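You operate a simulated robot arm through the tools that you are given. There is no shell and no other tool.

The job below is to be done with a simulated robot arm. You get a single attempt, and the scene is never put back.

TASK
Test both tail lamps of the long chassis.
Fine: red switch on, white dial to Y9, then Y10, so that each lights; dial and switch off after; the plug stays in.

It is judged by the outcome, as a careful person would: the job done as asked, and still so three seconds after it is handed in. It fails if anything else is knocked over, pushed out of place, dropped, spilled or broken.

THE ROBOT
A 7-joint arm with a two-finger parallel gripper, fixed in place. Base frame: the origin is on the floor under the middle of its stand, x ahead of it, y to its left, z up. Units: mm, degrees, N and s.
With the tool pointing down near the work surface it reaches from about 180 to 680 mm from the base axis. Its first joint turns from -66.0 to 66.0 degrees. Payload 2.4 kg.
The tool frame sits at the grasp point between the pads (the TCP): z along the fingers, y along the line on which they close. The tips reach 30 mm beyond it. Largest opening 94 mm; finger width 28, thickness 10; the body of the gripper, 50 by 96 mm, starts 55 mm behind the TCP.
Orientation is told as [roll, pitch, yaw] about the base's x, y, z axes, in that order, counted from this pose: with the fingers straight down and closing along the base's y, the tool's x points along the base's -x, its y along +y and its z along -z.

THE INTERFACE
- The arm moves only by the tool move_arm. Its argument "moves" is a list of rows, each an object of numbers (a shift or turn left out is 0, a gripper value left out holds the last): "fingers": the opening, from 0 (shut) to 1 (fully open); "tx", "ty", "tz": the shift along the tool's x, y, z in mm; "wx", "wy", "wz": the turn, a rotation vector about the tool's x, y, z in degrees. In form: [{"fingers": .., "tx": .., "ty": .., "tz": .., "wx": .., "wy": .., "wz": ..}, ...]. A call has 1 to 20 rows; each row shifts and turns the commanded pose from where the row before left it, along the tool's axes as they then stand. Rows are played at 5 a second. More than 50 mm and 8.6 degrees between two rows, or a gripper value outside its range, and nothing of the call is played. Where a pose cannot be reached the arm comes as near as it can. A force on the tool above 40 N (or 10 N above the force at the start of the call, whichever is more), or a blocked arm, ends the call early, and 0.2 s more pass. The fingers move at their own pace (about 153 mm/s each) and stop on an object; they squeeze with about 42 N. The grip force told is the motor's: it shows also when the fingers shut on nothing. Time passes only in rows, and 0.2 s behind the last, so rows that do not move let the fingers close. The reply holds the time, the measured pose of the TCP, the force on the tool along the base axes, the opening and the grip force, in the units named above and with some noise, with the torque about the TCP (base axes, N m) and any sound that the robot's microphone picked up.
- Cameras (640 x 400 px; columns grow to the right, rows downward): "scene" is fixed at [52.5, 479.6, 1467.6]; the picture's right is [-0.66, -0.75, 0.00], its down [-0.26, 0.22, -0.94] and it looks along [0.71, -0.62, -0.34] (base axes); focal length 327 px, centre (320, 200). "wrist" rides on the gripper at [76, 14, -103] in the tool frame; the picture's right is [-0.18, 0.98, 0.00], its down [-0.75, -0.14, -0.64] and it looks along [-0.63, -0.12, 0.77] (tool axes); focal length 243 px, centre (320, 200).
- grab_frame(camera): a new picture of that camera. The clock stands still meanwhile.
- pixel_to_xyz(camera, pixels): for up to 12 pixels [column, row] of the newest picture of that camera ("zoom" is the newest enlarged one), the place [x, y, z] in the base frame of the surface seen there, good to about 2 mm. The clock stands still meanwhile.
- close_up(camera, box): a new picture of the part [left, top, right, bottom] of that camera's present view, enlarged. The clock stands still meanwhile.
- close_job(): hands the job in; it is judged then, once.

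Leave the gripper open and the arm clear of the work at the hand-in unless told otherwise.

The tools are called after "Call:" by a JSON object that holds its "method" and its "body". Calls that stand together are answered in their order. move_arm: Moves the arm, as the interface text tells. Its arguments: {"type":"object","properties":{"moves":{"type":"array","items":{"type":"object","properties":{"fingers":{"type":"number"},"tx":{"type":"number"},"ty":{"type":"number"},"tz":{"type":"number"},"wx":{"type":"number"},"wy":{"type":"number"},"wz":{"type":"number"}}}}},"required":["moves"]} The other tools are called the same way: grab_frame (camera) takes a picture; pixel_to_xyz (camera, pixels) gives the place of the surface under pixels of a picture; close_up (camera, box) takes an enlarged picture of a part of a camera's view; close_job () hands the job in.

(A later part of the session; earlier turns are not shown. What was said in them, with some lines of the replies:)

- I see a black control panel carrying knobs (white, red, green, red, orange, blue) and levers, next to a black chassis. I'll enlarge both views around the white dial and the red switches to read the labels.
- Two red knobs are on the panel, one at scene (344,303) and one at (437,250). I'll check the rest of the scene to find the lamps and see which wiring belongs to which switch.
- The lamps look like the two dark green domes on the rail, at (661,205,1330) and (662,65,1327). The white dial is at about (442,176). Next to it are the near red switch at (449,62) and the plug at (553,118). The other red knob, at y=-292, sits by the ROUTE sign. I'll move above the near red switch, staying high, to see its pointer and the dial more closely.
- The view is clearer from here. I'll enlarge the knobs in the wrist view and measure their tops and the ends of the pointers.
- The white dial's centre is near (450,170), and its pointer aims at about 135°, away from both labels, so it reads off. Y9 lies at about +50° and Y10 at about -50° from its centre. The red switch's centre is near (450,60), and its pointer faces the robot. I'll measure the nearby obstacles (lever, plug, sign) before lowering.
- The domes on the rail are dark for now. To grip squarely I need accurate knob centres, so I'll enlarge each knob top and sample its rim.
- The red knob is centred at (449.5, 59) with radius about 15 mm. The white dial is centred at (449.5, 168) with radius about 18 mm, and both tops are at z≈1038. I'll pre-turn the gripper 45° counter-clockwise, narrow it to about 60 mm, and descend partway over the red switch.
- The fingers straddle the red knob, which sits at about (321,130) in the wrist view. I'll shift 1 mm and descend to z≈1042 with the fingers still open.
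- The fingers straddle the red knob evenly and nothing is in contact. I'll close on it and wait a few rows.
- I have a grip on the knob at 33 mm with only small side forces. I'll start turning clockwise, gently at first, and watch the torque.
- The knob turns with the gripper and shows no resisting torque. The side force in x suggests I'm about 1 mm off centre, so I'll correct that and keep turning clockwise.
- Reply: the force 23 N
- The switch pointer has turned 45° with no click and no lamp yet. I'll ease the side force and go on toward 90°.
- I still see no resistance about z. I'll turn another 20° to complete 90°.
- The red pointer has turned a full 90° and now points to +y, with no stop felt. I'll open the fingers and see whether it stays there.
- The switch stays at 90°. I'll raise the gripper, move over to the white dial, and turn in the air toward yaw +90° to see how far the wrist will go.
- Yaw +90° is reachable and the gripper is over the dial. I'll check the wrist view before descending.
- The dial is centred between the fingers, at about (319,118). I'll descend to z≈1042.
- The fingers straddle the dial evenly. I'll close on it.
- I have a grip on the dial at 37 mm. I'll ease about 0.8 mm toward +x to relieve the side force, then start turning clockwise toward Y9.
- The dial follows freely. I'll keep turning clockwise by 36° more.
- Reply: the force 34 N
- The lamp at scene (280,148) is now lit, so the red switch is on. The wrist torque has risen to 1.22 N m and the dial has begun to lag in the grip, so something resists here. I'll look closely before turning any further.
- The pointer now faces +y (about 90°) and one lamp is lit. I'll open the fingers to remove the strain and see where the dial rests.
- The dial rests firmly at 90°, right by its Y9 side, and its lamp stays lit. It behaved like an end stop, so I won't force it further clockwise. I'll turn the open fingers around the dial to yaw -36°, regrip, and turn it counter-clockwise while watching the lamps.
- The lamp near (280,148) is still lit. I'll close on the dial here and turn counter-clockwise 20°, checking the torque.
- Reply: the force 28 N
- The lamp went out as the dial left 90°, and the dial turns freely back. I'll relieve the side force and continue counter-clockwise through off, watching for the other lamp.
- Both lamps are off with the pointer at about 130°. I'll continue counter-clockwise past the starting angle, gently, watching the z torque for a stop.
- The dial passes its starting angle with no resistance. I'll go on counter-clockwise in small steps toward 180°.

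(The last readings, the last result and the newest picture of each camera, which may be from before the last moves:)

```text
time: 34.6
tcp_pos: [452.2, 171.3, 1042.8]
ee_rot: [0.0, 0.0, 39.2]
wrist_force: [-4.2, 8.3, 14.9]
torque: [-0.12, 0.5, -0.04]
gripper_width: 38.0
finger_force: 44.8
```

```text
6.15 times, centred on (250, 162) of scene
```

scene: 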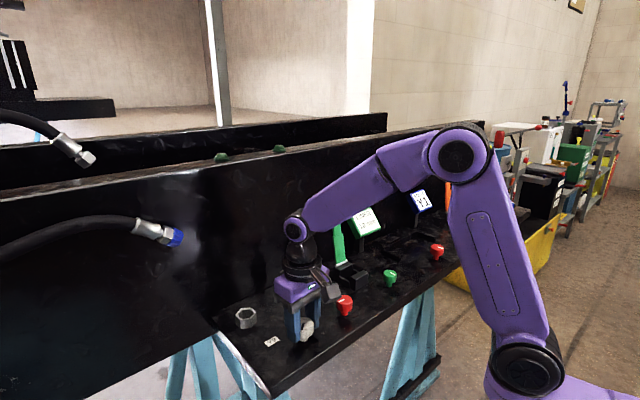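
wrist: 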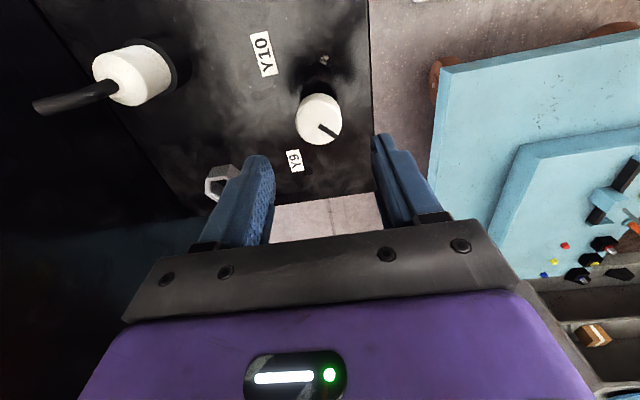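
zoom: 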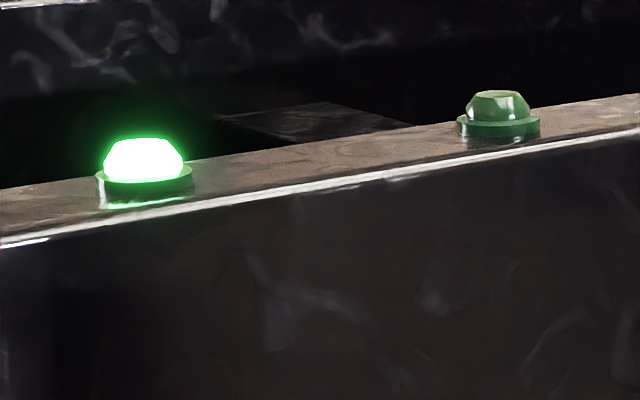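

At about 165° the other lamp, on the left at scene (221,156), is lit. So off lies in the middle (135°), one lamp lights at 90° and the other near 180°. I'll go the last bit toward the 180° end and hold.

Call:
{"method": "move_arm", "body": {"moves": [{"wz": -5}, {"wz": -5}, {"wz": -3}, {}, {}, {}]}}

Call:
{"method": "close_up", "body": {"camera": "wrist", "box": [180, 60, 460, 240]}}

Call:
{"method": "grab_frame", "body": {"camera": "scene"}}

```text
time: 36.0
tcp_pos: [450.3, 170.8, 1042.1]
ee_rot: [-0.1, -0.2, 52.1]
wrist_force: [-1.6, 15.7, 14.9]
torque: [0.1, 0.58, 0.02]
gripper_width: 38.0
finger_force: 45.2
```

```text
2.22 times, centred on (320, 150) of wrist
```

zoom: 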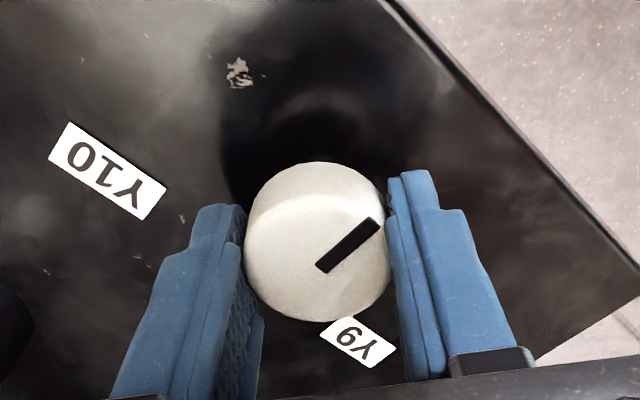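

```text
taken
```

scene: 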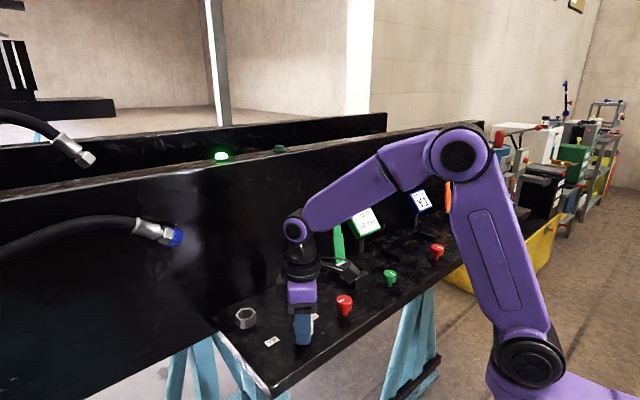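

The left lamp is clearly lit with the pointer at about 178°. The drawn pointer doesn't say unambiguously which label goes with which end. I'll therefore turn back to the other end, so both orders of the pair are covered and Y9 is certain to be followed by Y10. I'll relieve the forces and turn clockwise.

Call:
{"method": "move_arm", "body": {"moves": [{"tx": -0.8, "ty": 0.6, "tz": -0.7}, {"wz": 5}, {"wz": 5}, {"wz": 5}, {"wz": 5}, {"wz": 5}, {"wz": 5}, {}]}}

```text
time: 37.8
tcp_pos: [451.6, 171.7, 1043.6]
ee_rot: [0.0, 0.1, 21.8]
wrist_force: [6.1, 4.6, -9.8]
torque: [0.4, -0.08, 0.01]
gripper_width: 37.8
finger_force: 44.6
```

The forces are low. I'll continue clockwise through off toward 90°.

Call:
{"method": "move_arm", "body": {"moves": [{"wz": 5}, {"wz": 5}, {"wz": 5}, {"wz": 5}, {"wz": 5}, {"wz": 5}, {}]}}

```text
time: 39.4
tcp_pos: [450.9, 169.6, 1042.7]
ee_rot: [-0.1, 0.0, -8.1]
wrist_force: [7.2, -6.7, -16.5]
torque: [0.32, 0.3, 0.01]
gripper_width: 37.7
finger_force: 45.2
```

Call:
{"method": "move_arm", "body": {"moves": [{"tz": 0.6, "ty": -0.3}, {"wz": 5}, {"wz": 5}, {"wz": 5}, {"wz": 5}, {"wz": 4}, {}, {}, {}]}}

Call:
{"method": "grab_frame", "body": {"camera": "scene"}}

Call:
{"method": "close_up", "body": {"camera": "wrist", "box": [180, 60, 460, 240]}}

```text
time: 41.4
tcp_pos: [451.5, 170.0, 1042.1]
ee_rot: [-0.1, 0.0, -32.0]
wrist_force: [2.6, -20.8, -6.9]
torque: [0.12, -0.6, -0.03]
gripper_width: 37.6
finger_force: 45.6
```

```text
taken
```

scene: 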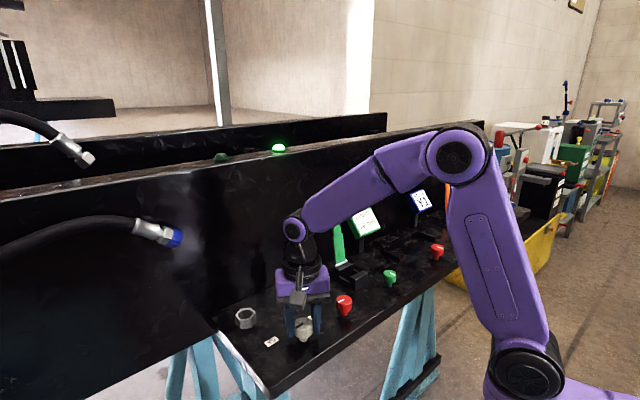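

```text
2.22 times, centred on (320, 150) of wrist
```

zoom: 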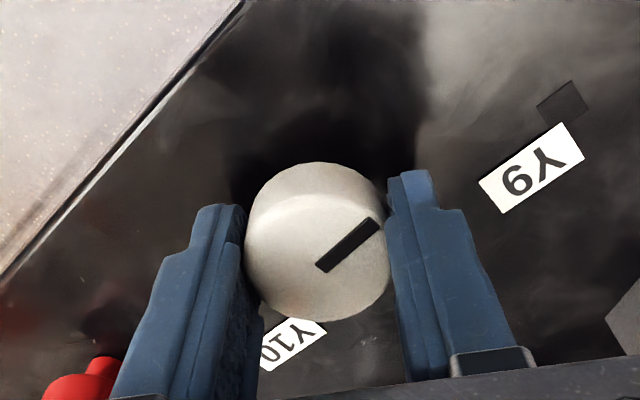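

Both lamps have now been lit, and in both orders. Next I'll turn the dial back counter-clockwise about 40.5° to its off position at 135°.

Call:
{"method": "move_arm", "body": {"moves": [{"tx": -0.5, "ty": -0.8}, {"wz": -5}, {"wz": -5}, {"wz": -5}, {"wz": -5}, {"wz": -5}, {"wz": -5}, {"wz": -5}, {"wz": -5}, {"wz": -0.5}, {}, {}]}}

Call:
{"method": "grab_frame", "body": {"camera": "scene"}}

Call:
{"method": "close_up", "body": {"camera": "wrist", "box": [270, 110, 370, 220]}}

Call:
{"method": "pixel_to_xyz", "body": {"camera": "zoom", "pixels": [[325, 250], [410, 185], [325, 250], [410, 185], [370, 215]]}}

```text
time: 44.0
tcp_pos: [451.0, 169.5, 1042.9]
ee_rot: [0.0, -0.1, 8.6]
wrist_force: [7.1, -3.7, -8.4]
torque: [0.06, -1.05, 0.04]
gripper_width: 38.0
finger_force: 44.7
```

```text
taken
```

scene: 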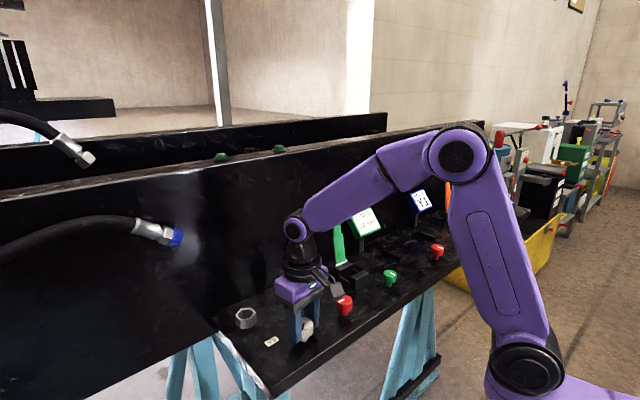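

```text
3.64 times, centred on (320, 165) of wrist
```

zoom: 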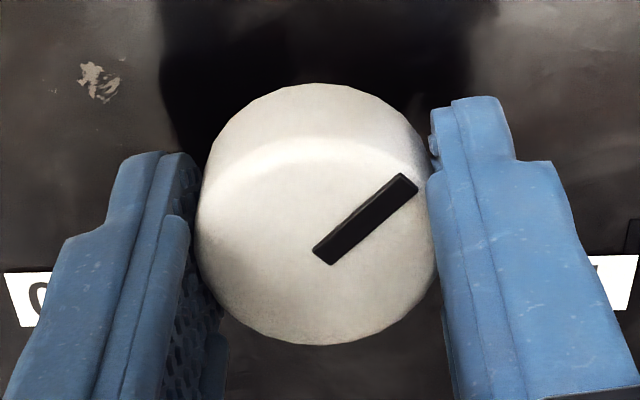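

```text
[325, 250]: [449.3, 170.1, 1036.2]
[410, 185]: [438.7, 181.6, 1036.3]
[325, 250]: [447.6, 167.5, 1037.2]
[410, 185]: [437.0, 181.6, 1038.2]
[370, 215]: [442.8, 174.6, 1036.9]
```

Both lamps are out and the pointer is back at about 130–135°. I'll open the fingers, rise clear, and compare the dial with its starting picture.

Call:
{"method": "move_arm", "body": {"moves": [{"fingers": 0.65}, {}, {}, {"tz": -15}, {"tz": -25}, {"tz": -25}, {"tz": -15}, {}]}}

Call:
{"method": "close_up", "body": {"camera": "scene", "box": [270, 280, 370, 345]}}

Call:
{"method": "grab_frame", "body": {"camera": "wrist"}}

```text
time: 45.8
tcp_pos: [451.7, 170.1, 1125.3]
ee_rot: [0.0, 0.0, 8.6]
wrist_force: [-0.5, 0.1, -0.3]
torque: [0.01, 0.01, -0.01]
gripper_width: 60.8
finger_force: 0.1
```

```text
6.15 times, centred on (320, 312) of scene
```

zoom: 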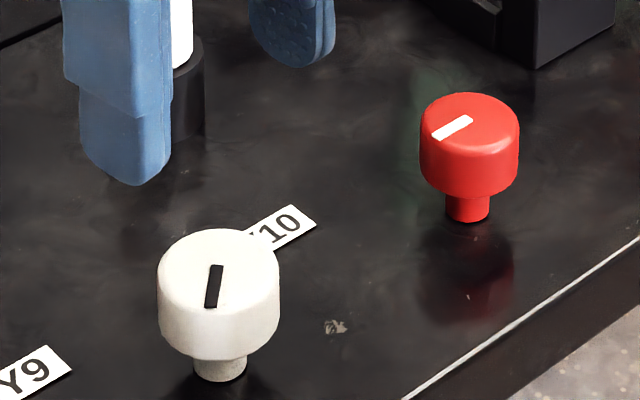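

```text
taken
```

wrist: 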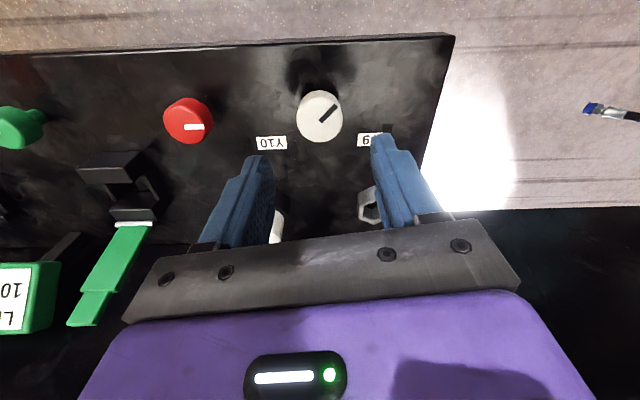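

The dial matches its starting picture exactly: the pointer runs (216,265)→(211,307) in both zooms. The red switch is still on. I'll move over to it and turn the gripper to yaw -45°.

Call:
{"method": "move_arm", "body": {"moves": [{"tx": 2.95, "ty": -18.18}, {"tx": 2.95, "ty": -18.18}, {"tx": 2.95, "ty": -18.18}, {"tx": 2.95, "ty": -18.18}, {"tx": 2.95, "ty": -18.18}, {"tx": 2.95, "ty": -18.18}, {"wz": 7.7}, {"wz": 7.7}, {"wz": 7.7}, {"wz": 7.7}, {"wz": 7.7}, {"wz": 7.7}, {"wz": 7.4}, {}, {}]}}

Call:
{"method": "grab_frame", "body": {"camera": "wrist"}}

```text
time: 49.0
tcp_pos: [449.9, 59.9, 1121.8]
ee_rot: [0.0, 0.0, -45.2]
wrist_force: [-0.2, -0.3, 1.5]
torque: [-0.03, 0.02, 0.01]
gripper_width: 61.2
finger_force: 0.1
```

```text
taken
```

wrist: 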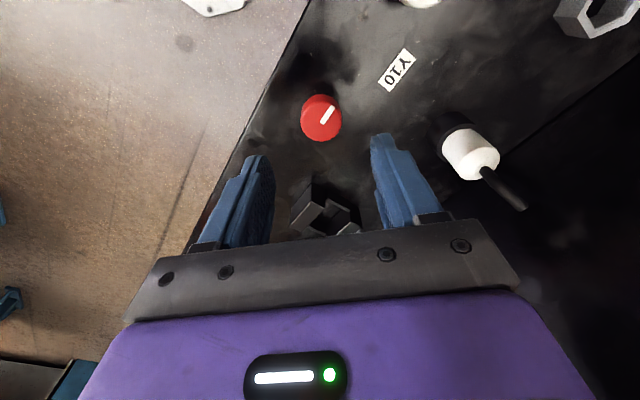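

The red knob is centred at about (321,118) and the plug is still in its socket. I'll descend 79 mm around the knob.

Call:
{"method": "move_arm", "body": {"moves": [{"tz": 15}, {"tz": 15}, {"tz": 15}, {"tz": 15}, {"tz": 12}, {"tz": 7}, {}]}}

Call:
{"method": "close_up", "body": {"camera": "wrist", "box": [180, 60, 460, 240]}}

```text
time: 50.6
tcp_pos: [450.1, 59.6, 1042.9]
ee_rot: [-0.1, 0.0, -45.0]
wrist_force: [0.9, 0.2, -0.3]
torque: [-0.04, 0.01, -0.04]
gripper_width: 61.1
finger_force: 0.1
```

```text
2.22 times, centred on (320, 150) of wrist
```

zoom: 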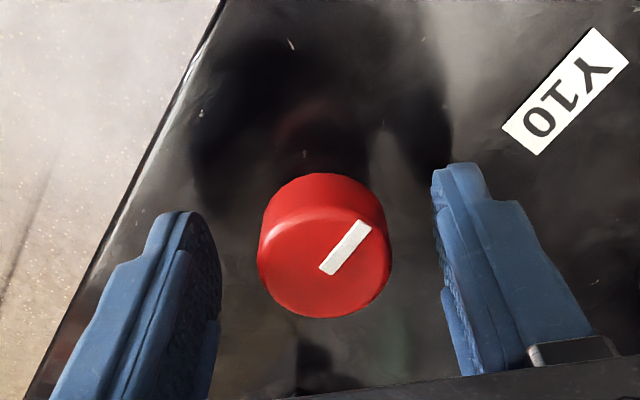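

The knob is centred between the fingers. I'll grip it and start turning counter-clockwise back toward off.

Call:
{"method": "move_arm", "body": {"moves": [{"fingers": 0.4}, {"fingers": 0.2}, {"fingers": 0.0}, {}, {}, {"wz": -5}, {"wz": -5}, {"wz": -5}, {"wz": -5}, {"wz": -5}, {}]}}

```text
time: 53.0
tcp_pos: [450.5, 60.5, 1042.5]
ee_rot: [-0.1, 0.0, -20.0]
wrist_force: [19.3, 9.5, -5.5]
torque: [0.36, 0.94, -0.01]
gripper_width: 33.6
finger_force: 44.9
```

It's turning freely. I'll relieve the side force and continue.

Call:
{"method": "move_arm", "body": {"moves": [{"tx": -0.7, "ty": 0.9}, {"wz": -5}, {"wz": -5}, {"wz": -5}, {"wz": -5}, {"wz": -5}, {"wz": -5}, {"wz": -5}, {}]}}

```text
time: 55.0
tcp_pos: [449.8, 59.6, 1043.9]
ee_rot: [0.0, 0.0, 15.0]
wrist_force: [6.6, 0.5, -7.1]
torque: [-0.07, 0.17, 0.0]
gripper_width: 33.2
finger_force: 45.2
```

The switch has come back 60° and the forces are low. I'll turn the last 30°.

Call:
{"method": "move_arm", "body": {"moves": [{"wz": -5}, {"wz": -5}, {"wz": -5}, {"wz": -5}, {"wz": -5}, {"wz": -5}, {}, {}]}}

Call:
{"method": "close_up", "body": {"camera": "wrist", "box": [180, 60, 460, 240]}}

```text
time: 56.8
tcp_pos: [449.0, 60.1, 1043.7]
ee_rot: [0.0, 0.1, 45.0]
wrist_force: [-1.1, -1.5, 6.9]
torque: [-0.86, 1.12, 0.0]
gripper_width: 33.5
finger_force: 45.0
```

```text
2.22 times, centred on (320, 150) of wrist
```

zoom: 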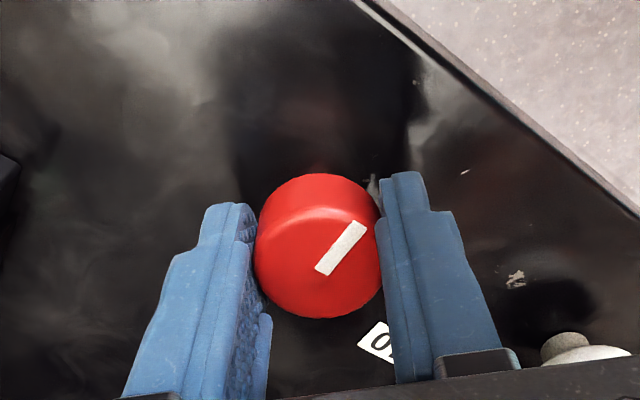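

The red switch is back 90°. I'll open, rise clear, and compare it with its starting picture.

Call:
{"method": "move_arm", "body": {"moves": [{"fingers": 0.65}, {}, {}, {"tz": -15}, {"tz": -25}, {"tz": -30}, {"tz": -30}, {"tz": -30}, {}]}}

Call:
{"method": "close_up", "body": {"camera": "scene", "box": [270, 280, 370, 345]}}

Call:
{"method": "grab_frame", "body": {"camera": "scene"}}

```text
time: 58.8
tcp_pos: [449.8, 60.3, 1173.4]
ee_rot: [0.1, 0.0, 45.0]
wrist_force: [0.0, 0.1, -0.7]
torque: [-0.01, -0.01, 0.0]
gripper_width: 61.0
finger_force: 0.1
```

```text
6.15 times, centred on (320, 312) of scene
```

zoom: 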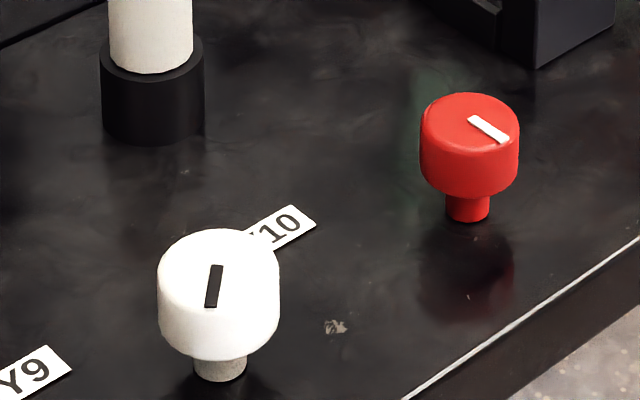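

```text
taken
```

scene: 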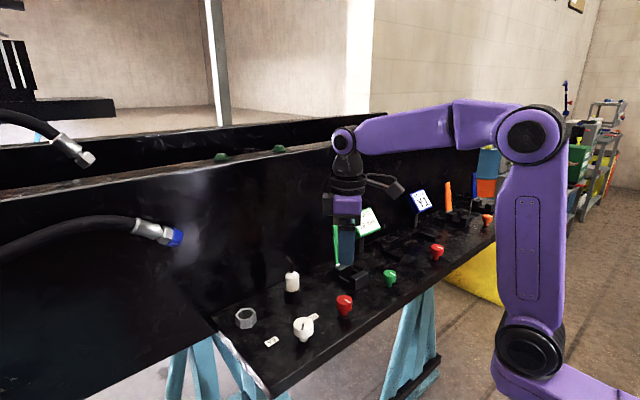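

Dial and switch both match their starting pictures: pointers back at off, lamps out, plug still in. I'll retreat to a clear pose like the start, with the gripper fully open.

Call:
{"method": "move_arm", "body": {"moves": [{"wz": 7.5, "tz": -20}, {"wz": 7.5, "tz": -20}, {"wz": 7.5, "tz": -20}, {"wz": 7.5, "tz": -20}, {"wz": 7.5, "tz": -20}, {"wz": 7.5, "tz": -20}, {"tx": 20, "ty": -20, "tz": -10}, {"tx": 20, "ty": -20, "tz": -10}, {"tx": 20, "ty": -20, "tz": -10}, {"tx": 20, "ty": -20, "fingers": 1.0}, {"tx": 20, "ty": -20}, {}, {}]}}

Call:
{"method": "grab_frame", "body": {"camera": "scene"}}

Call:
{"method": "grab_frame", "body": {"camera": "wrist"}}

Call:
{"method": "close_up", "body": {"camera": "scene", "box": [200, 130, 300, 195]}}

```text
time: 61.6
tcp_pos: [351.6, -41.6, 1323.0]
ee_rot: [0.0, 0.0, -0.2]
wrist_force: [0.7, -0.2, 0.2]
torque: [-0.02, -0.01, 0.02]
gripper_width: 94.2
finger_force: 0.0
```

```text
taken
```

scene: 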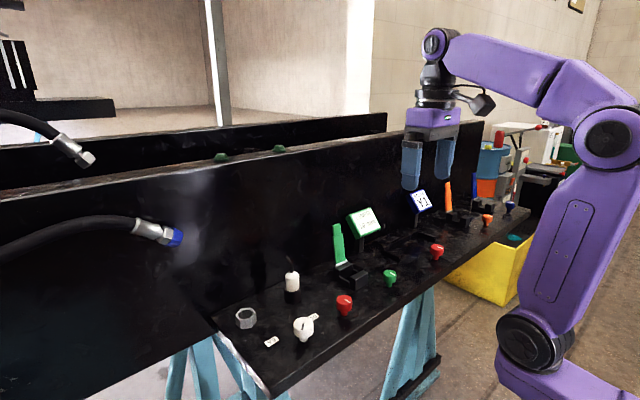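

```text
taken
```

wrist: 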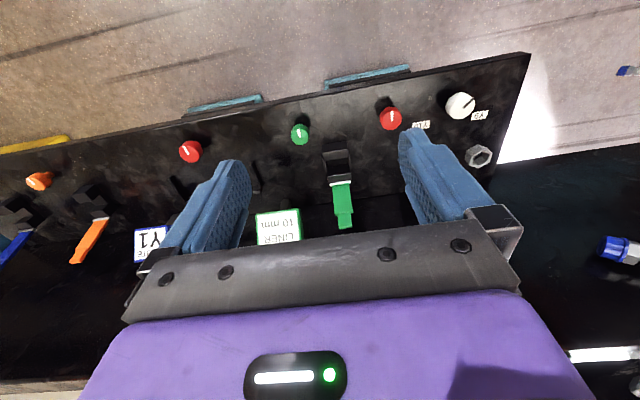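

```text
6.15 times, centred on (250, 162) of scene
```

zoom: 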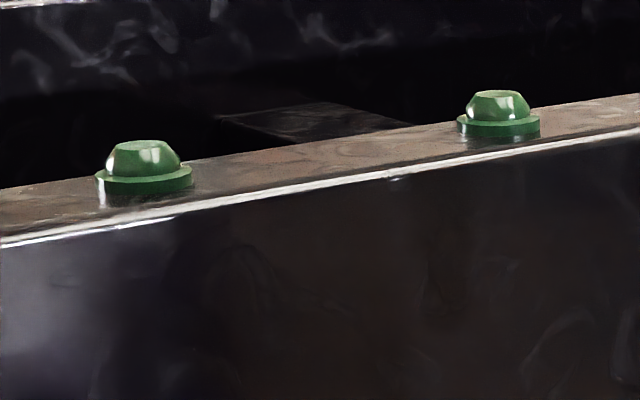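

Both lamps lit during the test and are dark now. The dial and red switch are off, the plug is still in, nothing else has moved, and the arm is clear with the gripper open. I'm handing the job in.

Call:
{"method": "close_job", "body": {}}

```text
The job is handed in.
```

Both tail lamps lit when tested, and the job is handed in. The red switch and white dial are back at off, matching their starting pictures. The plug stayed in, nothing else looks moved, and the arm is clear with the gripper open.

- **Red switch:** I used the one beside the white dial and the plug, not the second red knob by the ROUTE sign. The lamps responded with it on.
- **Dial ends:** one lamp lights at each end of the dial, with off in the middle. Clockwise lights the lamp nearer the LINER sign, and counter-clockwise lights the lamp nearer the hoses.
- **Which end is Y9:** the dial's pointer doesn't line up clearly with either label, so I couldn't tell. I turned the dial clockwise, counter-clockwise, then clockwise again, so Y9 was followed by Y10 whichever end is which. If Y9 is the counter-clockwise end, Y10 was also lit once before it.
- **End stop:** on the first turn I ran the dial against its clockwise stop and it slipped slightly in the grip. It turned freely and worked normally afterwards.
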